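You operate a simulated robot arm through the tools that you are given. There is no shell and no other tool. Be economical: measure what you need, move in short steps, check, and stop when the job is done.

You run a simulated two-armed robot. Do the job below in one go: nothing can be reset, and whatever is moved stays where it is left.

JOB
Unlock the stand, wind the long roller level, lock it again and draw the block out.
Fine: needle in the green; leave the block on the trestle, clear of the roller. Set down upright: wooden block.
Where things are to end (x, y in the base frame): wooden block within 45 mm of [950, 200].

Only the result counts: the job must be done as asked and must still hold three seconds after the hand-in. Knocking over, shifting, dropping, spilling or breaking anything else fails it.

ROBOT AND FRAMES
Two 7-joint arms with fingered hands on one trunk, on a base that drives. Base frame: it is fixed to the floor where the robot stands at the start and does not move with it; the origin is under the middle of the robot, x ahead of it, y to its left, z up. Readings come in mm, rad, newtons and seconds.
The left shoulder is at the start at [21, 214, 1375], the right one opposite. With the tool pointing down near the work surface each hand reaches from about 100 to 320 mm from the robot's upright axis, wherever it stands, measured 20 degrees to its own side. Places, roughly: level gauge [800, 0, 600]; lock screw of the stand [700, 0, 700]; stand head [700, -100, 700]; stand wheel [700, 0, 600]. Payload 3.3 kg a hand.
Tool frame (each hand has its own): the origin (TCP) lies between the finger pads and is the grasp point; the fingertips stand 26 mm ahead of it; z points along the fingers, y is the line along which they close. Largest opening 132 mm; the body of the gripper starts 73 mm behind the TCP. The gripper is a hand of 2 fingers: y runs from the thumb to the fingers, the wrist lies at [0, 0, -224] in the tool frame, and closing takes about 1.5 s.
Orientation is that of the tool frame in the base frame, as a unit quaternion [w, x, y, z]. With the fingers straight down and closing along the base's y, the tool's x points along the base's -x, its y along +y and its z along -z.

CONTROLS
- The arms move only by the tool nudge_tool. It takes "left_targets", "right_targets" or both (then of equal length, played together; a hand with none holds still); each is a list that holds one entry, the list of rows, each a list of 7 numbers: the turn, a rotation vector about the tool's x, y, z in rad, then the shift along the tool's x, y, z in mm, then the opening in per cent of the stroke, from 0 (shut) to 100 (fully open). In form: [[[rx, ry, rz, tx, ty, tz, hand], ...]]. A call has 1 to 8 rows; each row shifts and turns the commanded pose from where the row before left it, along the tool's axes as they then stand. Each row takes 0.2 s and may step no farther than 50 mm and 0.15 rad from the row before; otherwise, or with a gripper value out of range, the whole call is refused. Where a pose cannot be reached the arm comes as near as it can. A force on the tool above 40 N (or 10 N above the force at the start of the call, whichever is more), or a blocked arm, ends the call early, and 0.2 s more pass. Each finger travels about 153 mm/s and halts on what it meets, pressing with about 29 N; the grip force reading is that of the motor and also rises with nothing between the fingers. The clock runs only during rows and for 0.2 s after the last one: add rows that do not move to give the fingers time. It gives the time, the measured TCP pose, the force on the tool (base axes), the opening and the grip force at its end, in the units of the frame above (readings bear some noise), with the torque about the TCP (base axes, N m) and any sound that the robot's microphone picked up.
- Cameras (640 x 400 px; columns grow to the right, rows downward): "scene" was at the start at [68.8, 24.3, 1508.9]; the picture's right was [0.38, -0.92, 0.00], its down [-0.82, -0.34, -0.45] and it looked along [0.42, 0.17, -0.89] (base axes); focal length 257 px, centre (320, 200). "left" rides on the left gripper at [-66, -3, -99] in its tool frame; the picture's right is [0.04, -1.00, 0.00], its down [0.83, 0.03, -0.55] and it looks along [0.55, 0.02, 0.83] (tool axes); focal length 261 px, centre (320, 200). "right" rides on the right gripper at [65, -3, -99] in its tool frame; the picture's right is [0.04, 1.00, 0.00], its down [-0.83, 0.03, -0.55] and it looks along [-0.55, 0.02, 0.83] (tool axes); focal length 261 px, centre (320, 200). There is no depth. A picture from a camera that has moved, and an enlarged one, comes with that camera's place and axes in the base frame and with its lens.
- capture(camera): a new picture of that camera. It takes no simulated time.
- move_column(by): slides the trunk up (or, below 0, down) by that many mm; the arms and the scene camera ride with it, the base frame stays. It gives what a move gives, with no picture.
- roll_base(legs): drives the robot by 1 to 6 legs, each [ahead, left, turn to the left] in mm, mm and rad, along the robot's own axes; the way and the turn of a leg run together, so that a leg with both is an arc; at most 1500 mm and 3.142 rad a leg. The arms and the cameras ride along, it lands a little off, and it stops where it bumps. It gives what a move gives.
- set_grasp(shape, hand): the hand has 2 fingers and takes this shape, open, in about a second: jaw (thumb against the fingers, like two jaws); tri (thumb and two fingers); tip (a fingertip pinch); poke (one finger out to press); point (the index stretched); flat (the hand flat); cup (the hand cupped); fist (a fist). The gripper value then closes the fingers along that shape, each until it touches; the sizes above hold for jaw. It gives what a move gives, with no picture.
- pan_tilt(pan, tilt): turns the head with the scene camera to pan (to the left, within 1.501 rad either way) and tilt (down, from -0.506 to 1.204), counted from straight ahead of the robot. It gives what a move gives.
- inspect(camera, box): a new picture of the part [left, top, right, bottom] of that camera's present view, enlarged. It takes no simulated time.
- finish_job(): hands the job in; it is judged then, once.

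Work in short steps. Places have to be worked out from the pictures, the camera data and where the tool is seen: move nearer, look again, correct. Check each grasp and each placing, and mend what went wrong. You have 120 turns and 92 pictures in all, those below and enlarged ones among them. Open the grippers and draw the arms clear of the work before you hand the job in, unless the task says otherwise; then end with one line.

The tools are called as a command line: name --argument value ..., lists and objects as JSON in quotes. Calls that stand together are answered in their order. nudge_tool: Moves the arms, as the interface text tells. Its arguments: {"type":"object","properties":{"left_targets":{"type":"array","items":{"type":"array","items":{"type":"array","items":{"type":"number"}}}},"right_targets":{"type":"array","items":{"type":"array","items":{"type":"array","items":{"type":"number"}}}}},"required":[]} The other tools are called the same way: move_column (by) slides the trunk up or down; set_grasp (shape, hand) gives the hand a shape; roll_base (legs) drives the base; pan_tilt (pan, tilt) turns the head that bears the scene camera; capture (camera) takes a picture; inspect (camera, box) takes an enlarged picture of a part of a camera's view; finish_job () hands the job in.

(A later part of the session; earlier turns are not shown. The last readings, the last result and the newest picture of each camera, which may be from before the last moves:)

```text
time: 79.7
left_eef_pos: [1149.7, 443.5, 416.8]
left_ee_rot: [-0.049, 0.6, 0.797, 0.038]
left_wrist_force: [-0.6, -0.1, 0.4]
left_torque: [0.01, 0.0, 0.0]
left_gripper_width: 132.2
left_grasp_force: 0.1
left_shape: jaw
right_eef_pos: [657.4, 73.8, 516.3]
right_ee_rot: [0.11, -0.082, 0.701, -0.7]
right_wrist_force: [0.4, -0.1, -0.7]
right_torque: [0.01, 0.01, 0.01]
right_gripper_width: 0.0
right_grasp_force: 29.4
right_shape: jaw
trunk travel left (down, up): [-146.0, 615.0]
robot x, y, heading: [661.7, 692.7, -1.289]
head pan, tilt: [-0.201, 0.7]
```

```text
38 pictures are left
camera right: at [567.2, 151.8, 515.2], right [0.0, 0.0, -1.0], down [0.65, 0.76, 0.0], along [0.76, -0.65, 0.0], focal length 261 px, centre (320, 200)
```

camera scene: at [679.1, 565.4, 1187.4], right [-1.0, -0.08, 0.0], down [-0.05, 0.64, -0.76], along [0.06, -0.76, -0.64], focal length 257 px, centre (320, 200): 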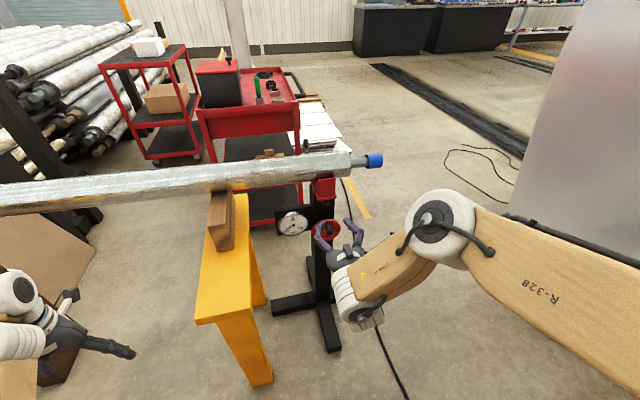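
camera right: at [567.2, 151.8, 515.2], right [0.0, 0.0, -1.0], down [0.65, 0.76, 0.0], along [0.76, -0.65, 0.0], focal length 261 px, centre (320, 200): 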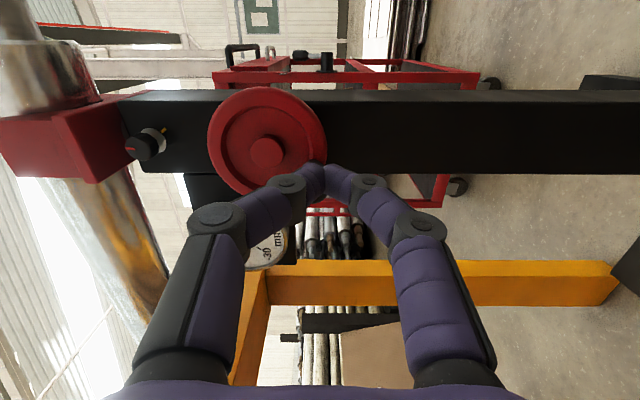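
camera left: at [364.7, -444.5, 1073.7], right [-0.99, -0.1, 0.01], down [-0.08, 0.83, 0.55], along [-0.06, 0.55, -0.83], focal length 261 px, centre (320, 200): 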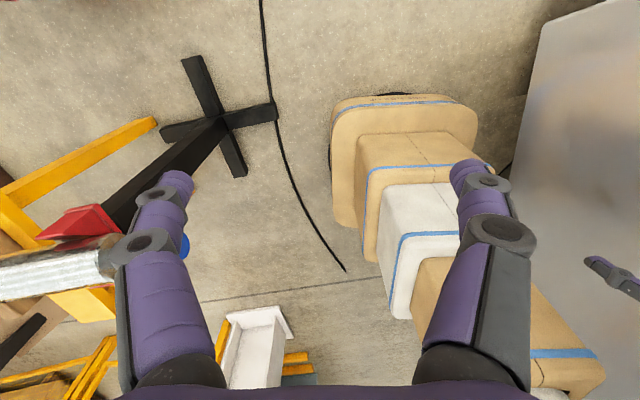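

Roll -1.57 is reachable; hub at tool (-21,-44), handle directly on the pushing side. I advance 70 mm with a 3 mm margin.

nudge_tool --right_targets '[[[0, 0, 0, 3, 0, 30, 0], [0, 0, 0, 0, 0, 25, 0], [0, 0, 0, 0, 0, 14, 0]]]'

capture --camera "right"

```text
time: 80.5
left_eef_pos: [1148.8, 442.6, 416.2]
left_ee_rot: [-0.049, 0.6, 0.797, 0.038]
left_wrist_force: [0.3, -0.2, 0.8]
left_torque: [-0.01, -0.05, 0.0]
left_gripper_width: 131.8
left_grasp_force: 0.1
left_shape: jaw
right_eef_pos: [671.6, 7.3, 515.1]
right_ee_rot: [0.111, -0.081, 0.701, -0.699]
right_wrist_force: [-1.0, -1.0, 0.1]
right_torque: [0.01, 0.0, -0.01]
right_gripper_width: 0.0
right_grasp_force: 29.2
right_shape: jaw
trunk travel left (down, up): [-146.0, 615.0]
robot x, y, heading: [656.5, 693.0, -1.293]
head pan, tilt: [-0.201, 0.7]
```

```text
37 pictures are left
camera right: at [581.2, 85.2, 514.0], right [0.0, 0.0, -1.0], down [0.65, 0.76, 0.0], along [0.76, -0.65, 0.0], focal length 261 px, centre (320, 200)
```

right: 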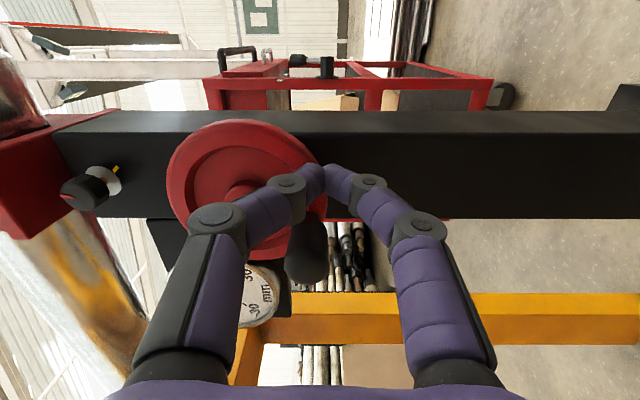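

Handle is 0.35 rad ahead of the contact position. I sweep clockwise about the hub at tool (-20,-45) for 8 rows.

nudge_tool --right_targets '[[[0, 0, 0.149, -6.9, 2.5, 0, 0], [0, 0, 0.149, -6.9, 2.5, 0, 0], [0, 0, 0.149, -6.9, 2.5, 0, 0], [0, 0, 0.149, -6.9, 2.5, 0, 0], [0, 0, 0.149, -6.9, 2.5, 0, 0], [0, 0, 0.149, -6.9, 2.5, 0, 0]]]'

capture --camera "right"

```text
time: 81.9
left_eef_pos: [1150.4, 442.5, 416.4]
left_ee_rot: [-0.049, 0.601, 0.797, 0.038]
left_wrist_force: [-0.3, 0.3, 0.4]
left_torque: [0.01, 0.0, -0.01]
left_gripper_width: 131.8
left_grasp_force: 0.1
left_shape: jaw
right_eef_pos: [714.0, 19.1, 517.9]
right_ee_rot: [0.403, 0.23, 0.668, -0.582]
right_wrist_force: [-2.2, 2.2, -4.1]
right_torque: [0.04, -0.02, -0.04]
right_gripper_width: 0.1
right_grasp_force: 28.6
right_shape: jaw
trunk travel left (down, up): [-146.0, 615.0]
robot x, y, heading: [658.8, 693.9, -1.286]
head pan, tilt: [-0.201, 0.7]
```

```text
36 pictures are left
camera right: at [647.8, 102.8, 465.3], right [0.75, 0.21, -0.62], down [0.35, 0.67, 0.65], along [0.56, -0.71, 0.43], focal length 261 px, centre (320, 200)
```

right: 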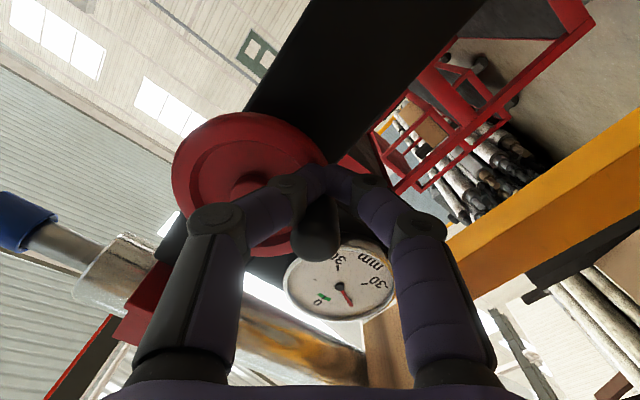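

Contact is firm with low force. Continue 8 rows.

nudge_tool --right_targets '[[[0, 0, 0.149, -6.6, 2.0, 0, 0], [0, 0, 0.149, -6.6, 2.0, 0, 0], [0, 0, 0.149, -6.6, 2.0, 0, 0], [0, 0, 0.149, -6.6, 2.0, 0, 0], [0, 0, 0.149, -6.6, 2.0, 0, 0], [0, 0, 0.149, -6.6, 2.0, 0, 0], [0, 0, 0.149, -6.6, 2.0, 0, 0], [0, 0, 0.149, -6.6, 2.0, 0, 0]]]'

capture --camera "right"

inspect --camera "scene" --box '[260, 140, 360, 240]'

```text
time: 83.7
left_eef_pos: [1149.5, 442.1, 416.6]
left_ee_rot: [-0.049, 0.6, 0.797, 0.039]
left_wrist_force: [0.1, -0.1, 0.3]
left_torque: [0.0, 0.03, -0.01]
left_gripper_width: 131.9
left_grasp_force: 0.0
left_shape: jaw
right_eef_pos: [728.2, 20.9, 566.3]
right_ee_rot: [0.659, 0.563, 0.425, -0.262]
right_wrist_force: [5.3, 1.7, -1.6]
right_torque: [0.0, 0.05, 0.12]
right_gripper_width: 0.0
right_grasp_force: 28.7
right_shape: jaw
trunk travel left (down, up): [-146.0, 615.0]
robot x, y, heading: [659.4, 688.8, -1.289]
head pan, tilt: [-0.201, 0.7]
```

```text
35 pictures are left
camera right: at [733.0, 125.0, 508.2], right [0.84, 0.24, 0.49], down [-0.54, 0.43, 0.72], along [-0.04, -0.87, 0.49], focal length 261 px, centre (320, 200)
```

right: 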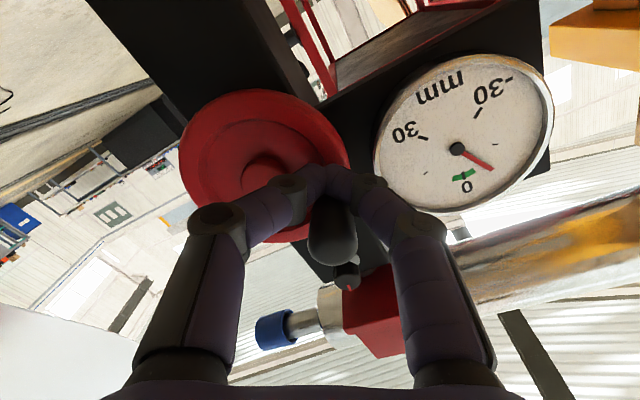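

```text
4.00 times, centred on (310, 190) of scene
camera zoom: at [691.2, 523.0, 1022.5], right [-1.0, -0.08, 0.0], down [-0.05, 0.64, -0.76], along [0.06, -0.76, -0.64], focal length 1029 px, centre (360, 240)
```

zoom: 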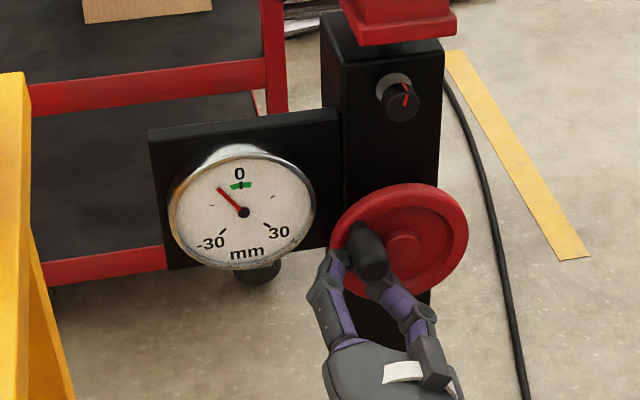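

Needle now ≈ -8. Continue 5 rows with a correction outward (handle has crept to +5 mm in y).

nudge_tool --right_targets '[[[0, 0, 0.149, -5.4, 2.6, 0, 0], [0, 0, 0.149, -5.4, 2.6, 0, 0], [0, 0, 0.149, -5.6, 2.4, 0, 0], [0, 0, 0.149, -5.8, 1.4, 0, 0], [0, 0, 0.149, -5.8, 1.4, 0, 0]]]'

capture --camera "right"

inspect --camera "scene" --box '[260, 140, 360, 240]'

```text
time: 85.1
left_eef_pos: [1149.7, 442.3, 416.3]
left_ee_rot: [-0.049, 0.601, 0.797, 0.039]
left_wrist_force: [-0.4, 0.0, 0.0]
left_torque: [0.0, 0.01, 0.01]
left_gripper_width: 131.8
left_grasp_force: 0.0
left_shape: jaw
right_eef_pos: [691.1, 6.0, 585.3]
right_ee_rot: [0.71, 0.672, 0.209, -0.031]
right_wrist_force: [4.4, 10.0, -6.4]
right_torque: [0.12, 0.01, 0.19]
right_gripper_width: 0.0
right_grasp_force: 28.4
right_shape: jaw
trunk travel left (down, up): [-146.0, 615.0]
robot x, y, heading: [658.5, 693.6, -1.29]
head pan, tilt: [-0.201, 0.7]
stopped in row 5 (right hand): the arm was blocked; the commanded pose is now the measured one
```

```text
33 pictures are left
camera right: at [724.2, 117.3, 559.5], right [0.36, 0.1, 0.93], down [-0.89, 0.34, 0.31], along [-0.28, -0.93, 0.22], focal length 261 px, centre (320, 200)
```

right: 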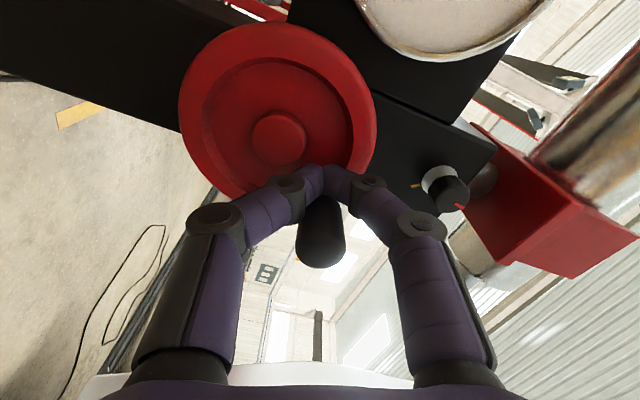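

```text
4.00 times, centred on (310, 190) of scene
camera zoom: at [691.4, 523.3, 1022.5], right [-1.0, -0.08, 0.0], down [-0.05, 0.64, -0.76], along [0.06, -0.76, -0.64], focal length 1029 px, centre (360, 240)
```

zoom: 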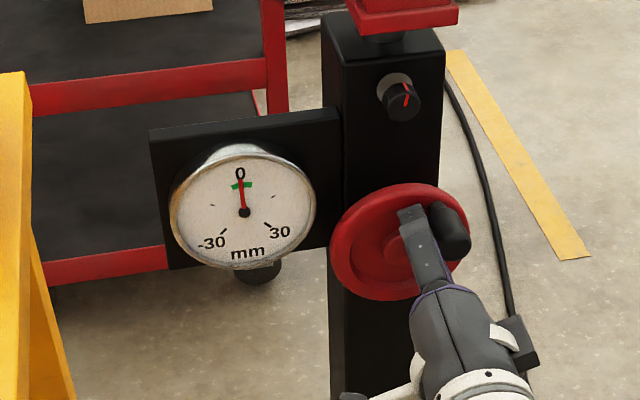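

The needle is at zero. I back the fingers off the handle and retract, then inspect the gauge.

nudge_tool --right_targets '[[[0, 0, 0, 4, 0, 0, 0], [0, 0, 0, 0, 0, -40, 0], [0, 0, -0.14, 0, 0, -45, 34], [0, 0, -0.149, 0, 0, 0, 36], [0, 0, -0.149, 0, 0, 0, 36], [0, 0, -0.149, 0, 0, 0, 36]]]'

inspect --camera "scene" --box '[270, 140, 350, 220]'

```text
time: 86.5
left_eef_pos: [1149.7, 443.5, 416.8]
left_ee_rot: [-0.048, 0.601, 0.797, 0.038]
left_wrist_force: [0.1, -0.1, -0.2]
left_torque: [-0.03, -0.03, 0.01]
left_gripper_width: 131.9
left_grasp_force: 0.1
left_shape: jaw
right_eef_pos: [673.1, 89.8, 584.9]
right_ee_rot: [0.671, 0.584, 0.393, -0.234]
right_wrist_force: [0.0, 0.5, 0.3]
right_torque: [0.01, -0.01, -0.05]
right_gripper_width: 47.1
right_grasp_force: 0.0
right_shape: jaw
trunk travel left (down, up): [-146.0, 615.0]
robot x, y, heading: [662.9, 689.8, -1.291]
head pan, tilt: [-0.201, 0.7]
```

```text
5.00 times, centred on (310, 180) of scene
camera zoom: at [690.9, 523.2, 1022.5], right [-1.0, -0.08, 0.0], down [-0.05, 0.64, -0.76], along [0.06, -0.76, -0.64], focal length 1286 px, centre (370, 300)
```

zoom: 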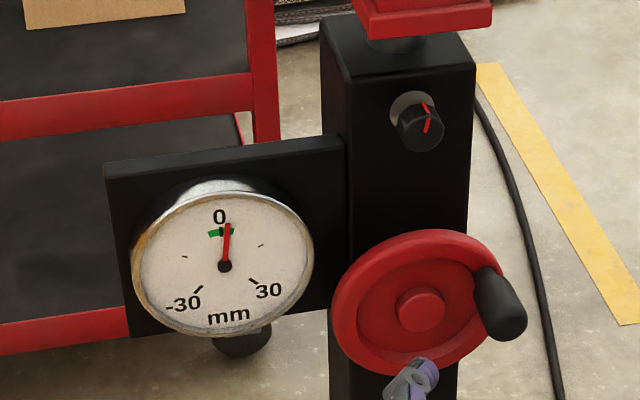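

The wheel carried on a little as I left; needle slightly right of 0 but in the green. I check closely whether it is steady.

inspect --camera "scene" --box '[288, 170, 324, 212]'

capture --camera "right"

```text
9.52 times, centred on (306, 191) of scene
camera zoom: at [690.9, 523.2, 1022.5], right [-1.0, -0.08, 0.0], down [-0.05, 0.64, -0.76], along [0.06, -0.76, -0.64], focal length 2449 px, centre (453, 286)
```

zoom: 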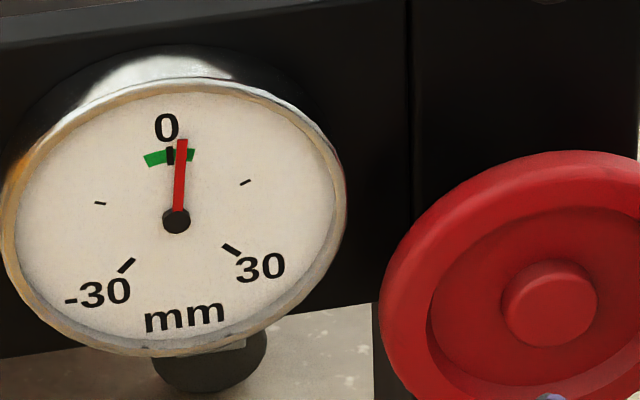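

```text
29 pictures are left
camera right: at [683.8, 194.5, 529.1], right [0.8, 0.21, 0.57], down [-0.6, 0.42, 0.68], along [-0.09, -0.88, 0.46], focal length 261 px, centre (320, 200)
```

right: 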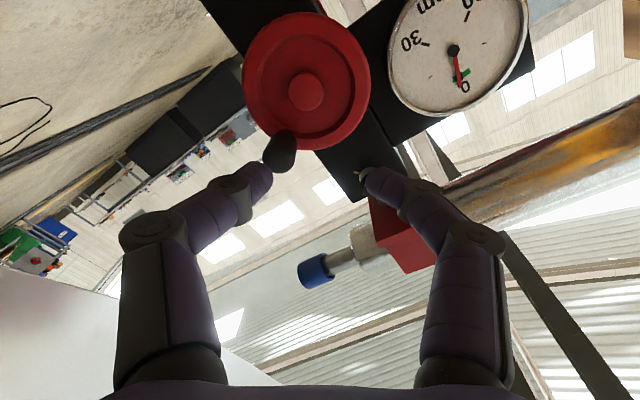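

Steady, in the green. Now to lock: I move up to the knob and pre-roll to about -1.4 so I can turn clockwise ~2.7 rad in a single stroke.

nudge_tool --right_targets '[[[0, 0, 0, -31, 27, 0, 36], [0, 0, 0, -32, 27, 0, 36], [0, 0, -0.149, 0, 0, 0, 36], [0, 0, -0.149, 0, 0, 0, 36], [0, 0, -0.149, 0, 0, 0, 36], [0, 0, -0.149, 0, 0, 0, 36], [0, 0, -0.149, 0, 0, 0, 36], [0, 0, -0.149, 0, 0, 0, 36]]]'

nudge_tool --right_targets '[[[0, 0, -0.149, 0, 0, 0, 36], [0, 0, -0.149, 0, 0, 0, 36], [0, 0, -0.149, 0, 0, 0, 36], [0, 0, -0.149, 0, 0, 0, 36], [0, 0, -0.149, 0, 0, 0, 36], [0, 0, -0.149, 0, 0, 0, 36], [0, 0, -0.149, 0, 0, 0, 36], [0, 0, 0, 0, 0, 36, 36]]]'

capture --camera "right"

```text
time: 88.3
left_eef_pos: [1149.0, 443.4, 417.6]
left_ee_rot: [-0.049, 0.6, 0.797, 0.038]
left_wrist_force: [0.0, -1.3, -0.1]
left_torque: [-0.01, 0.03, 0.02]
left_gripper_width: 132.0
left_grasp_force: 0.1
left_shape: jaw
right_eef_pos: [678.0, 92.2, 668.6]
right_ee_rot: [0.503, 0.357, 0.606, -0.503]
right_wrist_force: [-0.2, 0.2, 0.7]
right_torque: [0.01, 0.02, 0.03]
right_gripper_width: 47.4
right_grasp_force: 0.1
right_shape: jaw
trunk travel left (down, up): [-146.0, 615.0]
robot x, y, heading: [657.7, 689.8, -1.286]
head pan, tilt: [-0.201, 0.7]
```

```text
time: 90.1
left_eef_pos: [1149.3, 443.5, 416.3]
left_ee_rot: [-0.049, 0.601, 0.797, 0.038]
left_wrist_force: [0.5, 0.2, -0.7]
left_torque: [-0.01, 0.0, 0.0]
left_gripper_width: 132.0
left_grasp_force: 0.0
left_shape: jaw
right_eef_pos: [685.6, 56.2, 667.6]
right_ee_rot: [0.187, 0.008, 0.702, -0.687]
right_wrist_force: [0.3, 0.2, 0.1]
right_torque: [-0.02, -0.01, -0.01]
right_gripper_width: 47.2
right_grasp_force: 0.0
right_shape: jaw
trunk travel left (down, up): [-146.0, 615.0]
robot x, y, heading: [661.4, 691.0, -1.289]
head pan, tilt: [-0.201, 0.7]
```

```text
28 pictures are left
camera right: at [599.8, 136.7, 651.1], right [0.23, 0.05, -0.97], down [0.64, 0.74, 0.19], along [0.73, -0.67, 0.14], focal length 261 px, centre (320, 200)
```

right: 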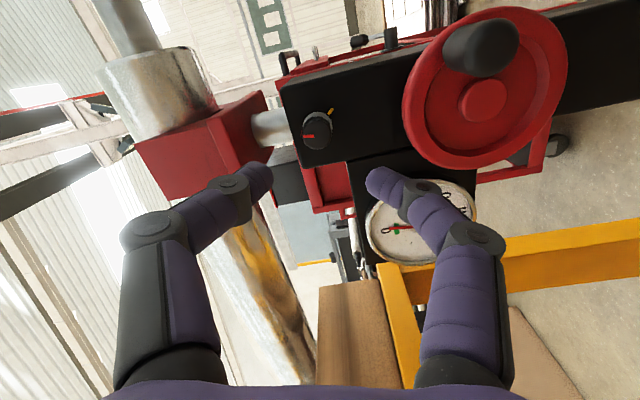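

Knob appears at tool (-4,-4). I correct, advance 75 mm and grip.

nudge_tool --right_targets '[[[0, 0, 0, -3.5, -3.5, 30, 36], [0, 0, 0, 0, 0, 30, 36], [0, 0, 0, 0, 0, 15, 36], [0, 0, 0, 0, 0, 0, 0], [0, 0, 0, 0, 0, 0, 0], [0, 0, 0, 0, 0, 0, 0]]]'

capture --camera "right"

```text
time: 91.5
left_eef_pos: [1149.7, 442.2, 416.9]
left_ee_rot: [-0.049, 0.601, 0.797, 0.038]
left_wrist_force: [0.3, 0.5, -0.1]
left_torque: [-0.02, 0.0, 0.01]
left_gripper_width: 131.9
left_grasp_force: 0.0
left_shape: jaw
right_eef_pos: [708.7, -14.4, 674.0]
right_ee_rot: [0.187, 0.008, 0.703, -0.686]
right_wrist_force: [3.8, -4.2, 0.7]
right_torque: [-0.02, 0.03, 0.09]
right_gripper_width: 14.6
right_grasp_force: 28.6
right_shape: jaw
trunk travel left (down, up): [-146.0, 615.0]
robot x, y, heading: [662.7, 689.8, -1.294]
head pan, tilt: [-0.201, 0.7]
```

```text
27 pictures are left
camera right: at [621.5, 65.7, 656.1], right [0.23, 0.05, -0.97], down [0.64, 0.74, 0.19], along [0.73, -0.67, 0.14], focal length 261 px, centre (320, 200)
```

right: 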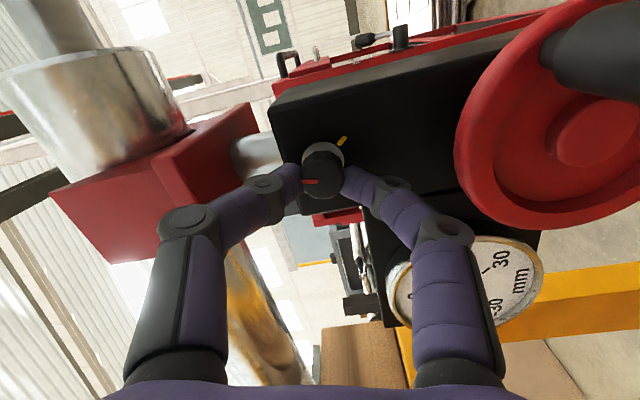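

Knob gripped. Turn clockwise 8 rows.

nudge_tool --right_targets '[[[0, 0, 0.14, 0, 0, 0, 0], [0, 0, 0.14, 0, 0, 0, 0], [0, 0, 0.14, 0, 0, 0, 0], [0, 0, 0.14, 0, 0, 0, 0], [0, 0, 0.14, 0, 0, 0, 0], [0, 0, 0.14, 0, 0, 0, 0], [0, 0, 0.14, 0, 0, 0, 0], [0, 0, 0.14, 0, 0, 0, 0]]]'

capture --camera "right"

```text
time: 93.3
left_eef_pos: [1149.8, 442.3, 418.0]
left_ee_rot: [-0.049, 0.6, 0.797, 0.038]
left_wrist_force: [0.0, -0.8, 0.8]
left_torque: [0.0, 0.0, 0.0]
left_gripper_width: 131.6
left_grasp_force: 0.0
left_shape: jaw
right_eef_pos: [707.0, -15.2, 673.8]
right_ee_rot: [0.524, 0.382, 0.589, -0.482]
right_wrist_force: [-7.5, 0.6, 8.2]
right_torque: [-0.14, 0.05, -0.12]
right_gripper_width: 14.5
right_grasp_force: 28.7
right_shape: jaw
trunk travel left (down, up): [-146.0, 615.0]
robot x, y, heading: [658.3, 691.4, -1.293]
head pan, tilt: [-0.201, 0.7]
```

```text
26 pictures are left
camera right: at [668.9, 76.8, 608.1], right [0.95, 0.24, -0.21], down [0.03, 0.59, 0.81], along [0.32, -0.77, 0.55], focal length 261 px, centre (320, 200)
```

right: 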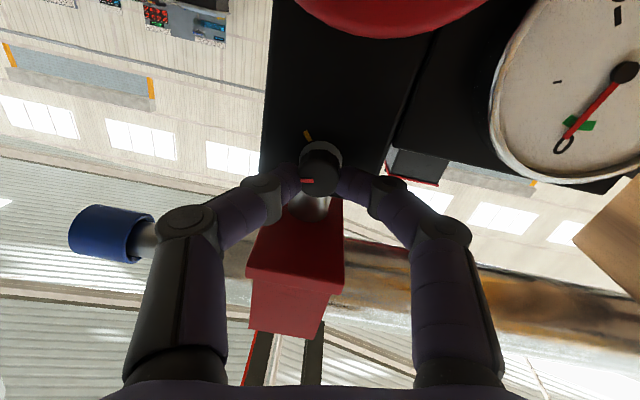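

About 65° left to the yellow mark. Continue clockwise.

nudge_tool --right_targets '[[[0, 0, 0.14, 0, 0, 0, 0], [0, 0, 0.14, 0, 0, 0, 0], [0, 0, 0.14, 0, 0, 0, 0], [0, 0, 0.14, 0, 0, 0, 0], [0, 0, 0.14, 0, 0, 0, 0], [0, 0, 0.14, 0, 0, 0, 0], [0, 0, 0.14, 0, 0, 0, 0], [0, 0, 0.14, 0, 0, 0, 0]]]'

inspect --camera "right" --box '[220, 80, 420, 240]'

```text
time: 95.1
left_eef_pos: [1150.0, 443.1, 417.7]
left_ee_rot: [-0.05, 0.601, 0.797, 0.039]
left_wrist_force: [-0.6, 0.9, 0.1]
left_torque: [0.01, -0.07, -0.01]
left_gripper_width: 131.9
left_grasp_force: 0.1
left_shape: jaw
right_eef_pos: [704.0, -15.4, 673.3]
right_ee_rot: [0.699, 0.638, 0.296, -0.131]
right_wrist_force: [-20.7, -6.8, 9.6]
right_torque: [-0.1, 0.13, -0.34]
right_gripper_width: 14.5
right_grasp_force: 29.3
right_shape: jaw
trunk travel left (down, up): [-146.0, 615.0]
robot x, y, heading: [661.3, 690.9, -1.292]
head pan, tilt: [-0.201, 0.7]
```

```text
2.50 times, centred on (320, 160) of right
camera zoom: at [730.0, 92.9, 631.1], right [0.59, 0.16, 0.79], down [-0.78, 0.38, 0.51], along [-0.22, -0.91, 0.35], focal length 652 px, centre (320, 300)
```

zoom: 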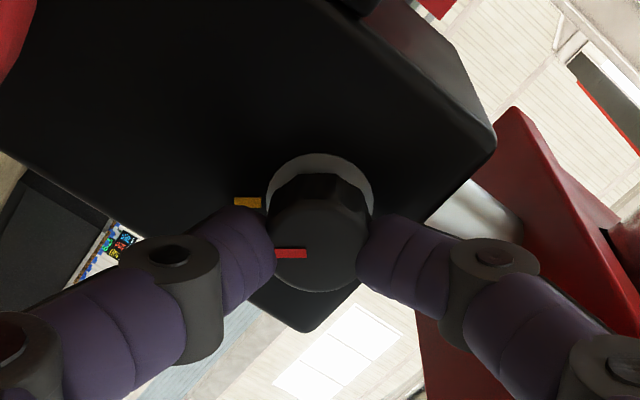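

Pointer is aligned with the yellow mark. I turn a touch more to make sure it is tight.

nudge_tool --right_targets '[[[0, 0, 0.08, 0, 0, 0, 0], [0, 0, 0.08, 0, 0, 0, 0]]]'

nudge_tool --right_targets '[[[0, 0, 0, 0, 0, 0, 36], [0, 0, 0, 0, 0, 0, 40], [0, 0, 0, 0, 0, -40, 40], [0, 0, -0.149, 0, 0, -40, 40], [0, 0, -0.149, 0, 0, 0, 40], [0, 0, -0.149, 0, 0, 0, 40], [0, 0, -0.149, 0, 0, 0, 40], [0, 0, -0.149, 0, 0, 0, 40]]]'

inspect --camera "scene" --box '[270, 140, 350, 220]'

inspect --camera "right" --box '[180, 0, 460, 200]'

```text
time: 95.7
left_eef_pos: [1149.2, 443.2, 418.1]
left_ee_rot: [-0.048, 0.6, 0.797, 0.038]
left_wrist_force: [1.1, -0.1, -0.6]
left_torque: [-0.04, -0.01, 0.03]
left_gripper_width: 132.0
left_grasp_force: 0.1
left_shape: jaw
right_eef_pos: [703.3, -15.8, 672.9]
right_ee_rot: [0.707, 0.657, 0.249, -0.08]
right_wrist_force: [-13.8, -0.5, 9.5]
right_torque: [-0.1, 0.09, -0.24]
right_gripper_width: 14.0
right_grasp_force: 28.8
right_shape: jaw
trunk travel left (down, up): [-146.0, 615.0]
robot x, y, heading: [661.8, 690.9, -1.289]
head pan, tilt: [-0.201, 0.7]
```

```text
time: 97.5
left_eef_pos: [1149.8, 442.4, 417.2]
left_ee_rot: [-0.049, 0.6, 0.798, 0.038]
left_wrist_force: [0.1, 0.4, 0.4]
left_torque: [-0.03, 0.01, -0.01]
left_gripper_width: 131.7
left_grasp_force: 0.1
left_shape: jaw
right_eef_pos: [688.5, 62.2, 671.6]
right_ee_rot: [0.631, 0.523, 0.471, -0.327]
right_wrist_force: [0.6, -0.4, -0.5]
right_torque: [-0.01, -0.02, -0.01]
right_gripper_width: 52.5
right_grasp_force: 0.2
right_shape: jaw
trunk travel left (down, up): [-146.0, 615.0]
robot x, y, heading: [658.5, 691.6, -1.29]
head pan, tilt: [-0.201, 0.7]
```

```text
5.00 times, centred on (310, 180) of scene
camera zoom: at [690.9, 523.2, 1022.5], right [-1.0, -0.08, 0.0], down [-0.05, 0.64, -0.76], along [0.06, -0.76, -0.64], focal length 1286 px, centre (370, 300)
```

zoom: 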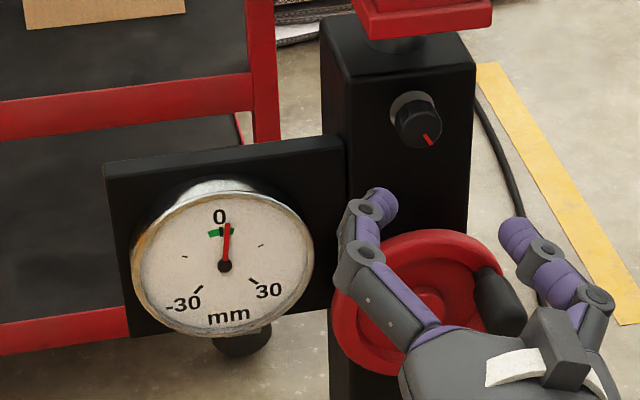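

```text
2.00 times, centred on (320, 100) of right
camera zoom: at [683.2, 163.6, 607.3], right [0.92, 0.24, 0.31], down [-0.39, 0.48, 0.79], along [0.04, -0.84, 0.53], focal length 521 px, centre (320, 400)
```

zoom: 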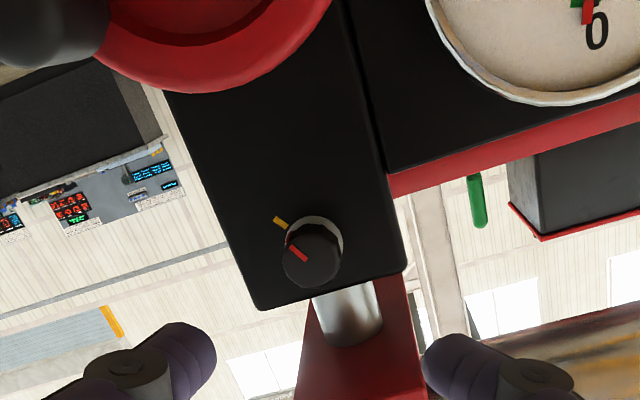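

The pointer is back on the yellow mark and the needle stays in the green. Now the block: I draw the right hand back and raise the trunk to look at it.

nudge_tool --right_targets '[[[0, 0, -0.149, 0, 0, -40, 40], [0, 0, -0.149, 0, 0, -40, 40], [0, 0, -0.149, 0, 0, -20, 40]]]'

move_column --by 300

pan_tilt --pan 0.2 --tilt 0.85

capture --camera "scene"

```text
time: 98.3
left_eef_pos: [1148.8, 444.5, 416.3]
left_ee_rot: [-0.049, 0.601, 0.797, 0.038]
left_wrist_force: [-0.2, -0.1, -0.3]
left_torque: [0.02, 0.0, 0.01]
left_gripper_width: 131.8
left_grasp_force: 0.1
left_shape: jaw
right_eef_pos: [661.9, 158.9, 669.2]
right_ee_rot: [0.543, 0.404, 0.576, -0.459]
right_wrist_force: [-0.3, 0.2, 0.1]
right_torque: [-0.01, 0.01, 0.01]
right_gripper_width: 52.4
right_grasp_force: 0.0
right_shape: jaw
trunk travel left (down, up): [-146.0, 615.0]
robot x, y, heading: [660.6, 691.3, -1.29]
head pan, tilt: [-0.201, 0.7]
```

```text
time: 101.3
left_eef_pos: [1149.6, 442.7, 716.9]
left_ee_rot: [-0.049, 0.601, 0.797, 0.038]
left_wrist_force: [0.0, 0.1, 0.4]
left_torque: [0.01, -0.03, -0.02]
left_gripper_width: 132.0
left_grasp_force: 0.2
left_shape: jaw
right_eef_pos: [662.6, 158.8, 970.2]
right_ee_rot: [0.543, 0.405, 0.575, -0.459]
right_wrist_force: [-0.5, -0.8, -0.6]
right_torque: [0.04, 0.02, 0.0]
right_gripper_width: 52.4
right_grasp_force: 0.1
right_shape: jaw
trunk travel left (down, up): [-446.0, 315.0]
robot x, y, heading: [660.8, 689.4, -1.289]
head pan, tilt: [-0.201, 0.7]
```

```text
time: 102.2
left_eef_pos: [1150.3, 443.0, 716.5]
left_ee_rot: [-0.049, 0.601, 0.797, 0.038]
left_wrist_force: [0.6, 0.1, -0.1]
left_torque: [0.01, 0.04, -0.03]
left_gripper_width: 131.9
left_grasp_force: 0.0
left_shape: jaw
right_eef_pos: [662.6, 159.3, 971.1]
right_ee_rot: [0.543, 0.406, 0.574, -0.459]
right_wrist_force: [0.7, 0.3, -0.3]
right_torque: [0.0, 0.02, 0.01]
right_gripper_width: 52.3
right_grasp_force: 0.1
right_shape: jaw
trunk travel left (down, up): [-446.0, 315.0]
robot x, y, heading: [657.7, 690.5, -1.287]
head pan, tilt: [0.201, 0.85]
```

```text
22 pictures are left
camera scene: at [702.1, 601.6, 1315.4], right [-0.89, -0.46, 0.0], down [-0.35, 0.67, -0.66], along [0.31, -0.59, -0.75], focal length 257 px, centre (320, 200)
```

scene: 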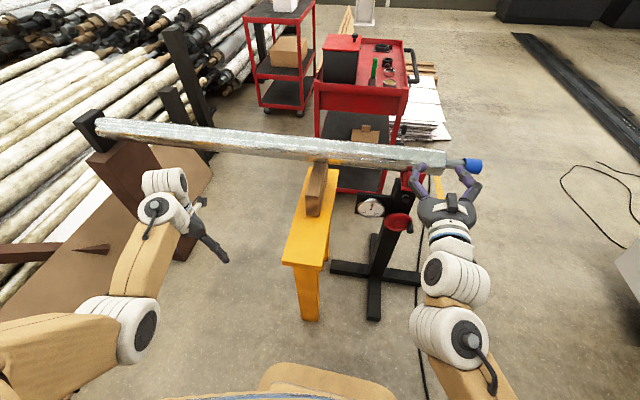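

inspect --camera "scene" --box '[265, 145, 365, 275]'

```text
3.08 times, centred on (315, 210) of scene
camera zoom: at [702.1, 601.6, 1315.4], right [-0.89, -0.46, 0.0], down [-0.35, 0.67, -0.66], along [0.31, -0.59, -0.75], focal length 791 px, centre (335, 169)
```

zoom: 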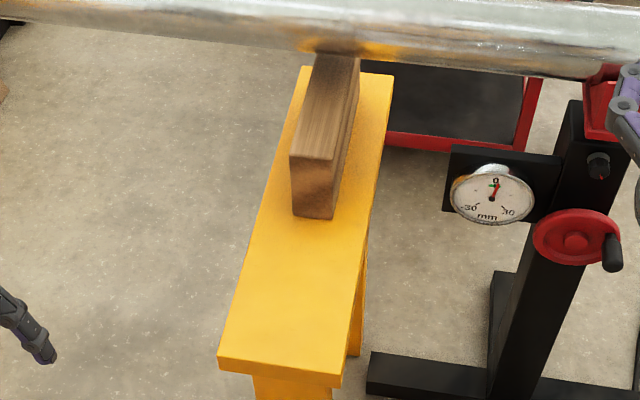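

Trestle top z≈598, block about 46 wide, 103 high (top ≈700), near end at (985,121), running under the roller along (0.275,-0.96). I'll grip it with the left hand pointing down and draw it by reversing the base ~195 mm. First raise, and bring the left hand forward/right and level.

move_column --by 110

nudge_tool --left_targets '[[[0, -0.124, 0, -15, -40, 0, 80], [0, 0, 0, -20, -42, 0, 80], [0, 0, 0, -25, -42, 0, 70], [0, 0, 0, -25, -42, 0, 70], [0, 0, 0, -25, -42, 0, 65], [0, 0, 0, -25, -40, 0, 65]]]'

```text
time: 103.6
left_eef_pos: [1149.7, 443.1, 827.5]
left_ee_rot: [-0.049, 0.6, 0.797, 0.039]
left_wrist_force: [-0.1, -0.9, -0.1]
left_torque: [0.0, 0.02, 0.02]
left_gripper_width: 131.7
left_grasp_force: 0.1
left_shape: jaw
right_eef_pos: [662.1, 158.8, 1081.0]
right_ee_rot: [0.544, 0.405, 0.575, -0.458]
right_wrist_force: [-0.3, -0.1, 0.1]
right_torque: [-0.02, 0.0, 0.01]
right_gripper_width: 52.8
right_grasp_force: 0.0
right_shape: jaw
trunk travel left (down, up): [-556.0, 205.0]
robot x, y, heading: [660.4, 694.5, -1.291]
head pan, tilt: [0.201, 0.85]
```

```text
time: 105.0
left_eef_pos: [946.0, 242.6, 823.8]
left_ee_rot: [0.001, 0.602, 0.798, 0.0]
left_wrist_force: [0.1, -0.7, 0.6]
left_torque: [0.0, -0.01, 0.01]
left_gripper_width: 86.3
left_grasp_force: 0.1
left_shape: jaw
right_eef_pos: [661.2, 157.5, 1080.2]
right_ee_rot: [0.543, 0.405, 0.575, -0.458]
right_wrist_force: [-1.3, -0.1, -0.2]
right_torque: [0.0, 0.02, -0.02]
right_gripper_width: 52.6
right_grasp_force: 0.0
right_shape: jaw
trunk travel left (down, up): [-556.0, 205.0]
robot x, y, heading: [659.8, 689.6, -1.292]
head pan, tilt: [0.201, 0.85]
```

Left hand is level at (946,243,824). Grip point (996,82): I extend 30 mm and drive forward 138 mm, then check from the left camera.

nudge_tool --left_targets '[[[0, 0, 0, -30, 4, 0, 65]]]'

roll_base --legs '[[138, 0, 0]]'

capture --camera "left"

capture --camera "scene"

```text
time: 105.4
left_eef_pos: [953.0, 233.3, 828.1]
left_ee_rot: [0.0, 0.602, 0.799, 0.0]
left_wrist_force: [0.8, 0.0, -0.3]
left_torque: [0.01, 0.01, 0.02]
left_gripper_width: 85.7
left_grasp_force: 0.1
left_shape: jaw
left hand out of reach, approached as far as the arm can: row 1
right_eef_pos: [662.8, 158.5, 1081.9]
right_ee_rot: [0.544, 0.405, 0.575, -0.458]
right_wrist_force: [0.2, 0.0, -0.1]
right_torque: [-0.02, 0.03, 0.02]
right_gripper_width: 52.5
right_grasp_force: 0.0
right_shape: jaw
trunk travel left (down, up): [-556.0, 205.0]
robot x, y, heading: [662.6, 692.5, -1.289]
head pan, tilt: [0.201, 0.85]
```

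```text
time: 106.7
left_eef_pos: [992.8, 103.5, 827.8]
left_ee_rot: [0.0, 0.599, 0.801, 0.001]
left_wrist_force: [-0.6, -0.4, 0.0]
left_torque: [0.04, 0.01, 0.0]
left_gripper_width: 86.2
left_grasp_force: 0.0
left_shape: jaw
right_eef_pos: [703.3, 26.8, 1080.9]
right_ee_rot: [0.543, 0.404, 0.576, -0.458]
right_wrist_force: [-0.1, 0.4, 0.3]
right_torque: [0.01, 0.03, -0.01]
right_gripper_width: 52.4
right_grasp_force: 0.0
right_shape: jaw
trunk travel left (down, up): [-556.0, 205.0]
robot x, y, heading: [701.5, 560.1, -1.284]
head pan, tilt: [0.201, 0.85]
```

```text
20 pictures are left
camera left: at [1009.1, 39.7, 926.9], right [-0.97, -0.24, 0.0], down [-0.2, 0.81, 0.55], along [-0.13, 0.54, -0.83], focal length 261 px, centre (320, 200)
```

left: 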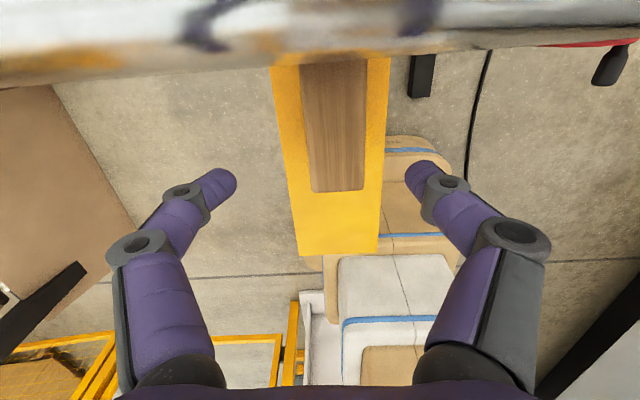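

```text
19 pictures are left
camera scene: at [738.7, 477.2, 1425.6], right [-0.88, -0.47, 0.0], down [-0.35, 0.67, -0.66], along [0.31, -0.58, -0.75], focal length 257 px, centre (320, 200)
```

scene: 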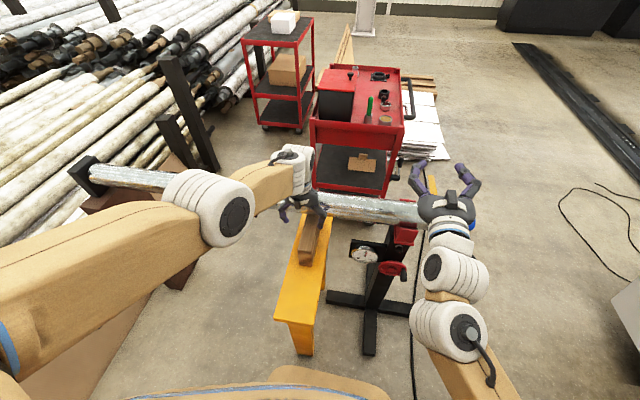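

Combining both views: trestle top z≈636, block top z≈738, near end at (967,150), 45 wide. I shift the hand to 15 mm from the near end (keeping the wrist camera off the roller) and re-check.

nudge_tool --left_targets '[[[0, 0, 0, 18, -6, 0, 65], [0, 0, 0, 18, -6, 0, 65]]]'

move_column --by -50

capture --camera "left"

```text
time: 107.5
left_eef_pos: [1015.0, 131.6, 833.6]
left_ee_rot: [0.018, 0.578, 0.816, 0.009]
left_wrist_force: [-0.2, 0.4, -0.1]
left_torque: [0.0, 0.03, 0.0]
left_gripper_width: 85.7
left_grasp_force: 0.2
left_shape: jaw
right_eef_pos: [702.9, 29.4, 1080.4]
right_ee_rot: [0.545, 0.404, 0.575, -0.457]
right_wrist_force: [0.1, 0.7, -0.4]
right_torque: [-0.02, 0.0, -0.05]
right_gripper_width: 52.3
right_grasp_force: 0.0
right_shape: jaw
trunk travel left (down, up): [-556.0, 205.0]
robot x, y, heading: [696.0, 559.4, -1.286]
head pan, tilt: [0.201, 0.85]
stopped in row 2 (left hand): the arm was blocked; the commanded pose is now the measured one
```

```text
time: 108.4
left_eef_pos: [1014.3, 132.4, 783.4]
left_ee_rot: [0.017, 0.578, 0.816, 0.01]
left_wrist_force: [0.1, 0.0, 0.6]
left_torque: [-0.02, 0.01, -0.05]
left_gripper_width: 86.0
left_grasp_force: 0.1
left_shape: jaw
right_eef_pos: [703.5, 28.9, 1030.7]
right_ee_rot: [0.544, 0.404, 0.575, -0.458]
right_wrist_force: [-0.1, 0.2, -0.4]
right_torque: [-0.01, 0.0, -0.01]
right_gripper_width: 52.4
right_grasp_force: 0.0
right_shape: jaw
trunk travel left (down, up): [-506.0, 255.0]
robot x, y, heading: [701.1, 560.1, -1.283]
head pan, tilt: [0.201, 0.85]
```

```text
18 pictures are left
camera left: at [1030.1, 71.3, 883.4], right [-0.96, -0.29, -0.03], down [-0.27, 0.8, 0.54], along [-0.13, 0.52, -0.84], focal length 261 px, centre (320, 200)
```

left: 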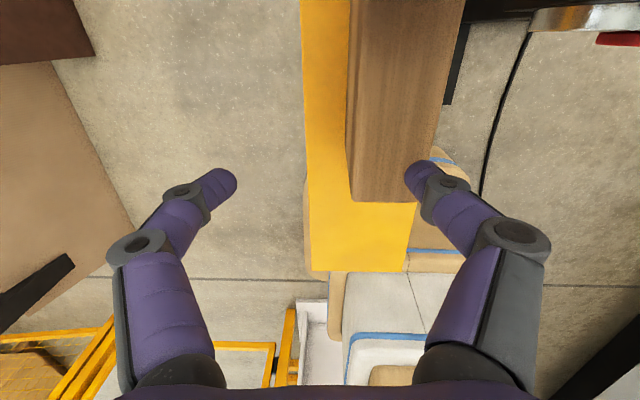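

The arm twisted aside by an arm limit, but the block end is confirmed at (966,150). I use the base for the correction: 42 mm right, 15 mm back, plus a small orientation fix.

nudge_tool --left_targets '[[[0.036, 0, 0.06, 0, 0, 0, 65]]]'

roll_base --legs '[[-15, -42, 0]]'

capture --camera "left"

capture --camera "scene"

```text
time: 108.8
left_eef_pos: [1012.9, 130.5, 783.6]
left_ee_rot: [0.006, 0.602, 0.799, -0.007]
left_wrist_force: [0.3, 0.0, 0.3]
left_torque: [0.03, -0.01, 0.03]
left_gripper_width: 86.3
left_grasp_force: 0.0
left_shape: jaw
right_eef_pos: [704.0, 27.7, 1030.7]
right_ee_rot: [0.544, 0.405, 0.575, -0.459]
right_wrist_force: [0.1, 0.5, 0.7]
right_torque: [0.0, 0.0, 0.0]
right_gripper_width: 52.7
right_grasp_force: 0.1
right_shape: jaw
trunk travel left (down, up): [-506.0, 255.0]
robot x, y, heading: [697.2, 561.5, -1.283]
head pan, tilt: [0.201, 0.85]
```

```text
time: 109.7
left_eef_pos: [967.7, 134.2, 783.3]
left_ee_rot: [0.006, 0.603, 0.798, -0.005]
left_wrist_force: [0.2, -0.1, -0.6]
left_torque: [0.01, -0.02, 0.02]
left_gripper_width: 86.0
left_grasp_force: 0.2
left_shape: jaw
right_eef_pos: [656.9, 32.0, 1031.6]
right_ee_rot: [0.545, 0.405, 0.575, -0.458]
right_wrist_force: [-1.0, -0.5, -0.5]
right_torque: [-0.02, 0.0, 0.03]
right_gripper_width: 52.7
right_grasp_force: 0.0
right_shape: jaw
trunk travel left (down, up): [-506.0, 255.0]
robot x, y, heading: [655.0, 562.4, -1.289]
head pan, tilt: [0.201, 0.85]
```

```text
17 pictures are left
camera left: at [982.1, 73.9, 883.9], right [-0.97, -0.23, 0.0], down [-0.2, 0.82, 0.54], along [-0.13, 0.52, -0.84], focal length 261 px, centre (320, 200)
```

left: 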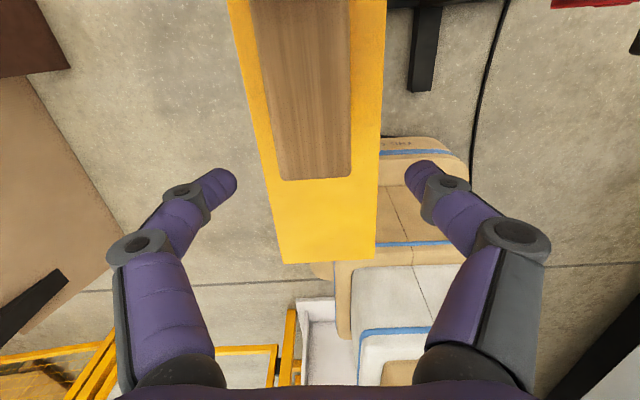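

```text
16 pictures are left
camera scene: at [692.8, 479.4, 1375.7], right [-0.88, -0.47, 0.0], down [-0.35, 0.66, -0.66], along [0.31, -0.58, -0.75], focal length 257 px, centre (320, 200)
```

scene: 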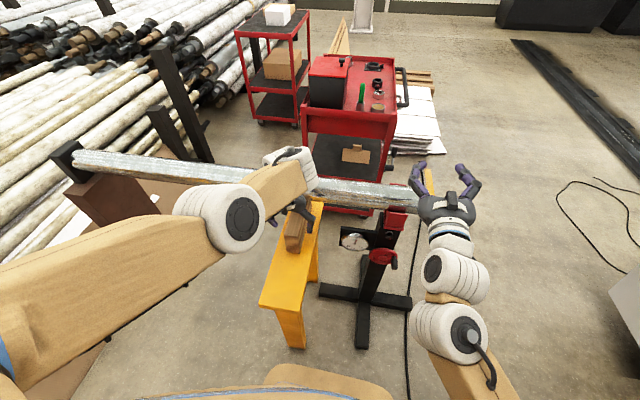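

Centred over the block end. Lower the trunk 58 mm and close the left fingers.

move_column --by -58

nudge_tool --left_targets '[[[0, 0, 0, 0, 0, 0, 0], [0, 0, 0, 0, 0, 0, 0], [0, 0, 0, 0, 0, 0, 0], [0, 0, 0, 0, 0, 0, 0]]]'

capture --camera "left"

```text
time: 110.7
left_eef_pos: [967.6, 135.0, 725.1]
left_ee_rot: [0.005, 0.602, 0.798, -0.006]
left_wrist_force: [0.2, -0.8, 0.2]
left_torque: [0.01, 0.01, 0.01]
left_gripper_width: 85.8
left_grasp_force: 0.1
left_shape: jaw
right_eef_pos: [659.4, 30.7, 973.2]
right_ee_rot: [0.544, 0.404, 0.575, -0.458]
right_wrist_force: [0.0, -0.6, -0.6]
right_torque: [0.03, 0.0, 0.0]
right_gripper_width: 52.5
right_grasp_force: 0.1
right_shape: jaw
trunk travel left (down, up): [-448.0, 313.0]
robot x, y, heading: [655.0, 560.5, -1.283]
head pan, tilt: [0.201, 0.85]
```

```text
time: 111.7
left_eef_pos: [969.1, 134.1, 724.1]
left_ee_rot: [0.006, 0.603, 0.798, -0.006]
left_wrist_force: [-0.4, -0.8, 0.1]
left_torque: [-0.02, -0.02, 0.0]
left_gripper_width: 38.4
left_grasp_force: 29.2
left_shape: jaw
right_eef_pos: [658.7, 30.9, 972.8]
right_ee_rot: [0.545, 0.404, 0.575, -0.457]
right_wrist_force: [0.2, -0.3, -0.5]
right_torque: [0.0, -0.01, 0.0]
right_gripper_width: 52.5
right_grasp_force: 0.1
right_shape: jaw
trunk travel left (down, up): [-448.0, 313.0]
robot x, y, heading: [653.3, 564.9, -1.285]
head pan, tilt: [0.201, 0.85]
```

```text
15 pictures are left
camera left: at [983.5, 73.5, 825.6], right [-0.97, -0.23, 0.0], down [-0.2, 0.82, 0.54], along [-0.13, 0.52, -0.84], focal length 261 px, centre (320, 200)
```

left: 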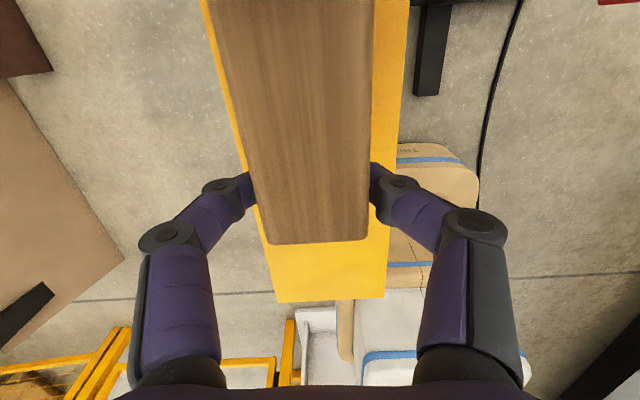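

The block is gripped. I reverse the base 80 mm first and check that the block follows.

roll_base --legs '[[-80, 0, 0]]'

capture --camera "left"

```text
time: 112.7
left_eef_pos: [945.2, 212.1, 724.2]
left_ee_rot: [0.005, 0.603, 0.798, -0.005]
left_wrist_force: [-1.1, 2.2, 3.5]
left_torque: [0.03, 0.01, -0.01]
left_gripper_width: 38.5
left_grasp_force: 29.3
left_shape: jaw
right_eef_pos: [636.1, 109.0, 972.2]
right_ee_rot: [0.544, 0.404, 0.575, -0.459]
right_wrist_force: [-0.1, 0.8, 0.6]
right_torque: [0.0, -0.01, -0.02]
right_gripper_width: 52.3
right_grasp_force: 0.1
right_shape: jaw
trunk travel left (down, up): [-448.0, 313.0]
robot x, y, heading: [626.9, 640.1, -1.285]
head pan, tilt: [0.201, 0.85]
```

```text
14 pictures are left
camera left: at [961.0, 151.4, 825.2], right [-0.97, -0.23, 0.0], down [-0.2, 0.82, 0.54], along [-0.13, 0.52, -0.84], focal length 261 px, centre (320, 200)
```

left: 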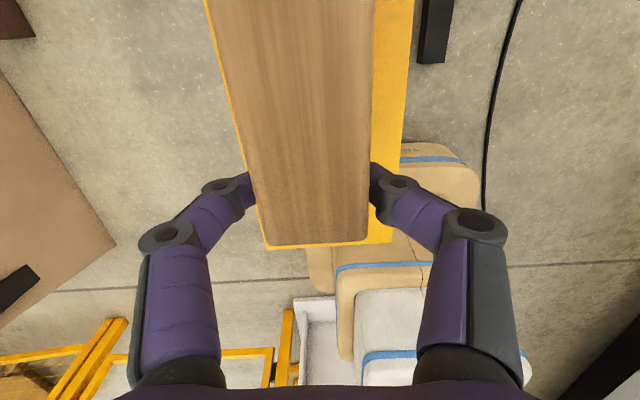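

It follows. I look with the scene camera at the far end of the block.

inspect --camera "scene" --box '[240, 140, 380, 290]'

```text
2.67 times, centred on (310, 215) of scene
camera zoom: at [673.6, 552.0, 1317.4], right [-0.88, -0.47, 0.0], down [-0.35, 0.66, -0.66], along [0.31, -0.58, -0.75], focal length 686 px, centre (347, 160)
```

zoom: 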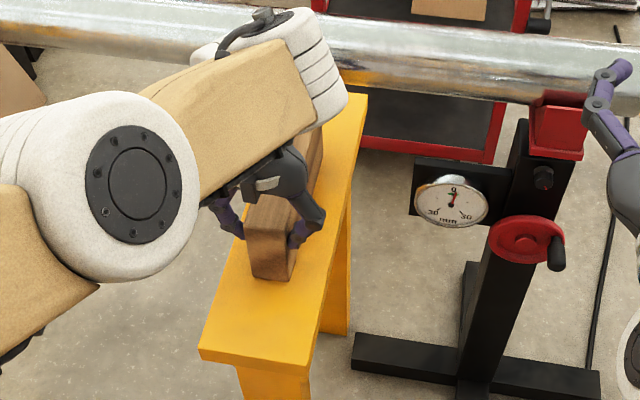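

Continue 75 mm back.

roll_base --legs '[[-75, 0, 0]]'

inspect --camera "scene" --box '[240, 140, 380, 290]'

capture --camera "left"

```text
time: 113.8
left_eef_pos: [925.1, 285.8, 723.5]
left_ee_rot: [0.005, 0.603, 0.798, -0.006]
left_wrist_force: [-0.3, 1.9, 3.8]
left_torque: [0.03, 0.05, 0.03]
left_gripper_width: 38.8
left_grasp_force: 28.6
left_shape: jaw
right_eef_pos: [615.3, 181.5, 974.0]
right_ee_rot: [0.544, 0.404, 0.575, -0.458]
right_wrist_force: [0.7, -0.2, -0.3]
right_torque: [-0.01, 0.02, 0.0]
right_gripper_width: 52.5
right_grasp_force: 0.1
right_shape: jaw
trunk travel left (down, up): [-448.0, 313.0]
robot x, y, heading: [608.9, 712.3, -1.282]
head pan, tilt: [0.201, 0.85]
```

```text
2.67 times, centred on (310, 215) of scene
camera zoom: at [652.2, 624.6, 1317.5], right [-0.88, -0.47, 0.0], down [-0.35, 0.66, -0.66], along [0.31, -0.58, -0.75], focal length 686 px, centre (347, 160)
```

zoom: 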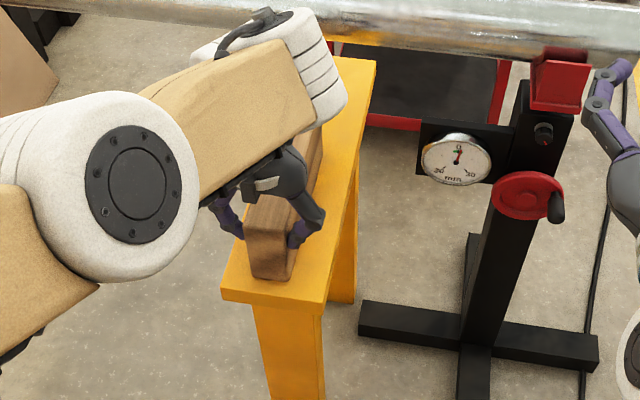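

```text
11 pictures are left
camera left: at [939.6, 223.9, 825.0], right [-0.97, -0.23, 0.0], down [-0.2, 0.82, 0.54], along [-0.13, 0.53, -0.84], focal length 261 px, centre (320, 200)
```

left: 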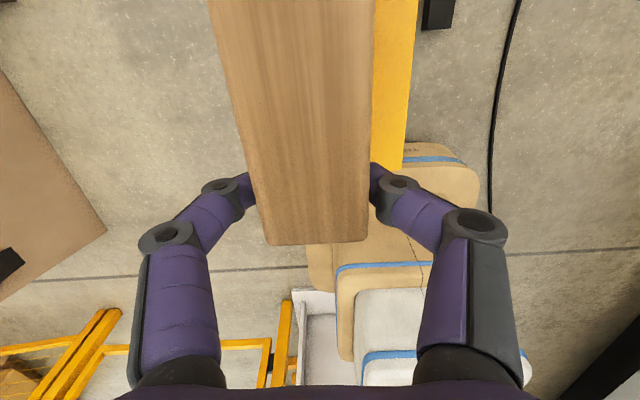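

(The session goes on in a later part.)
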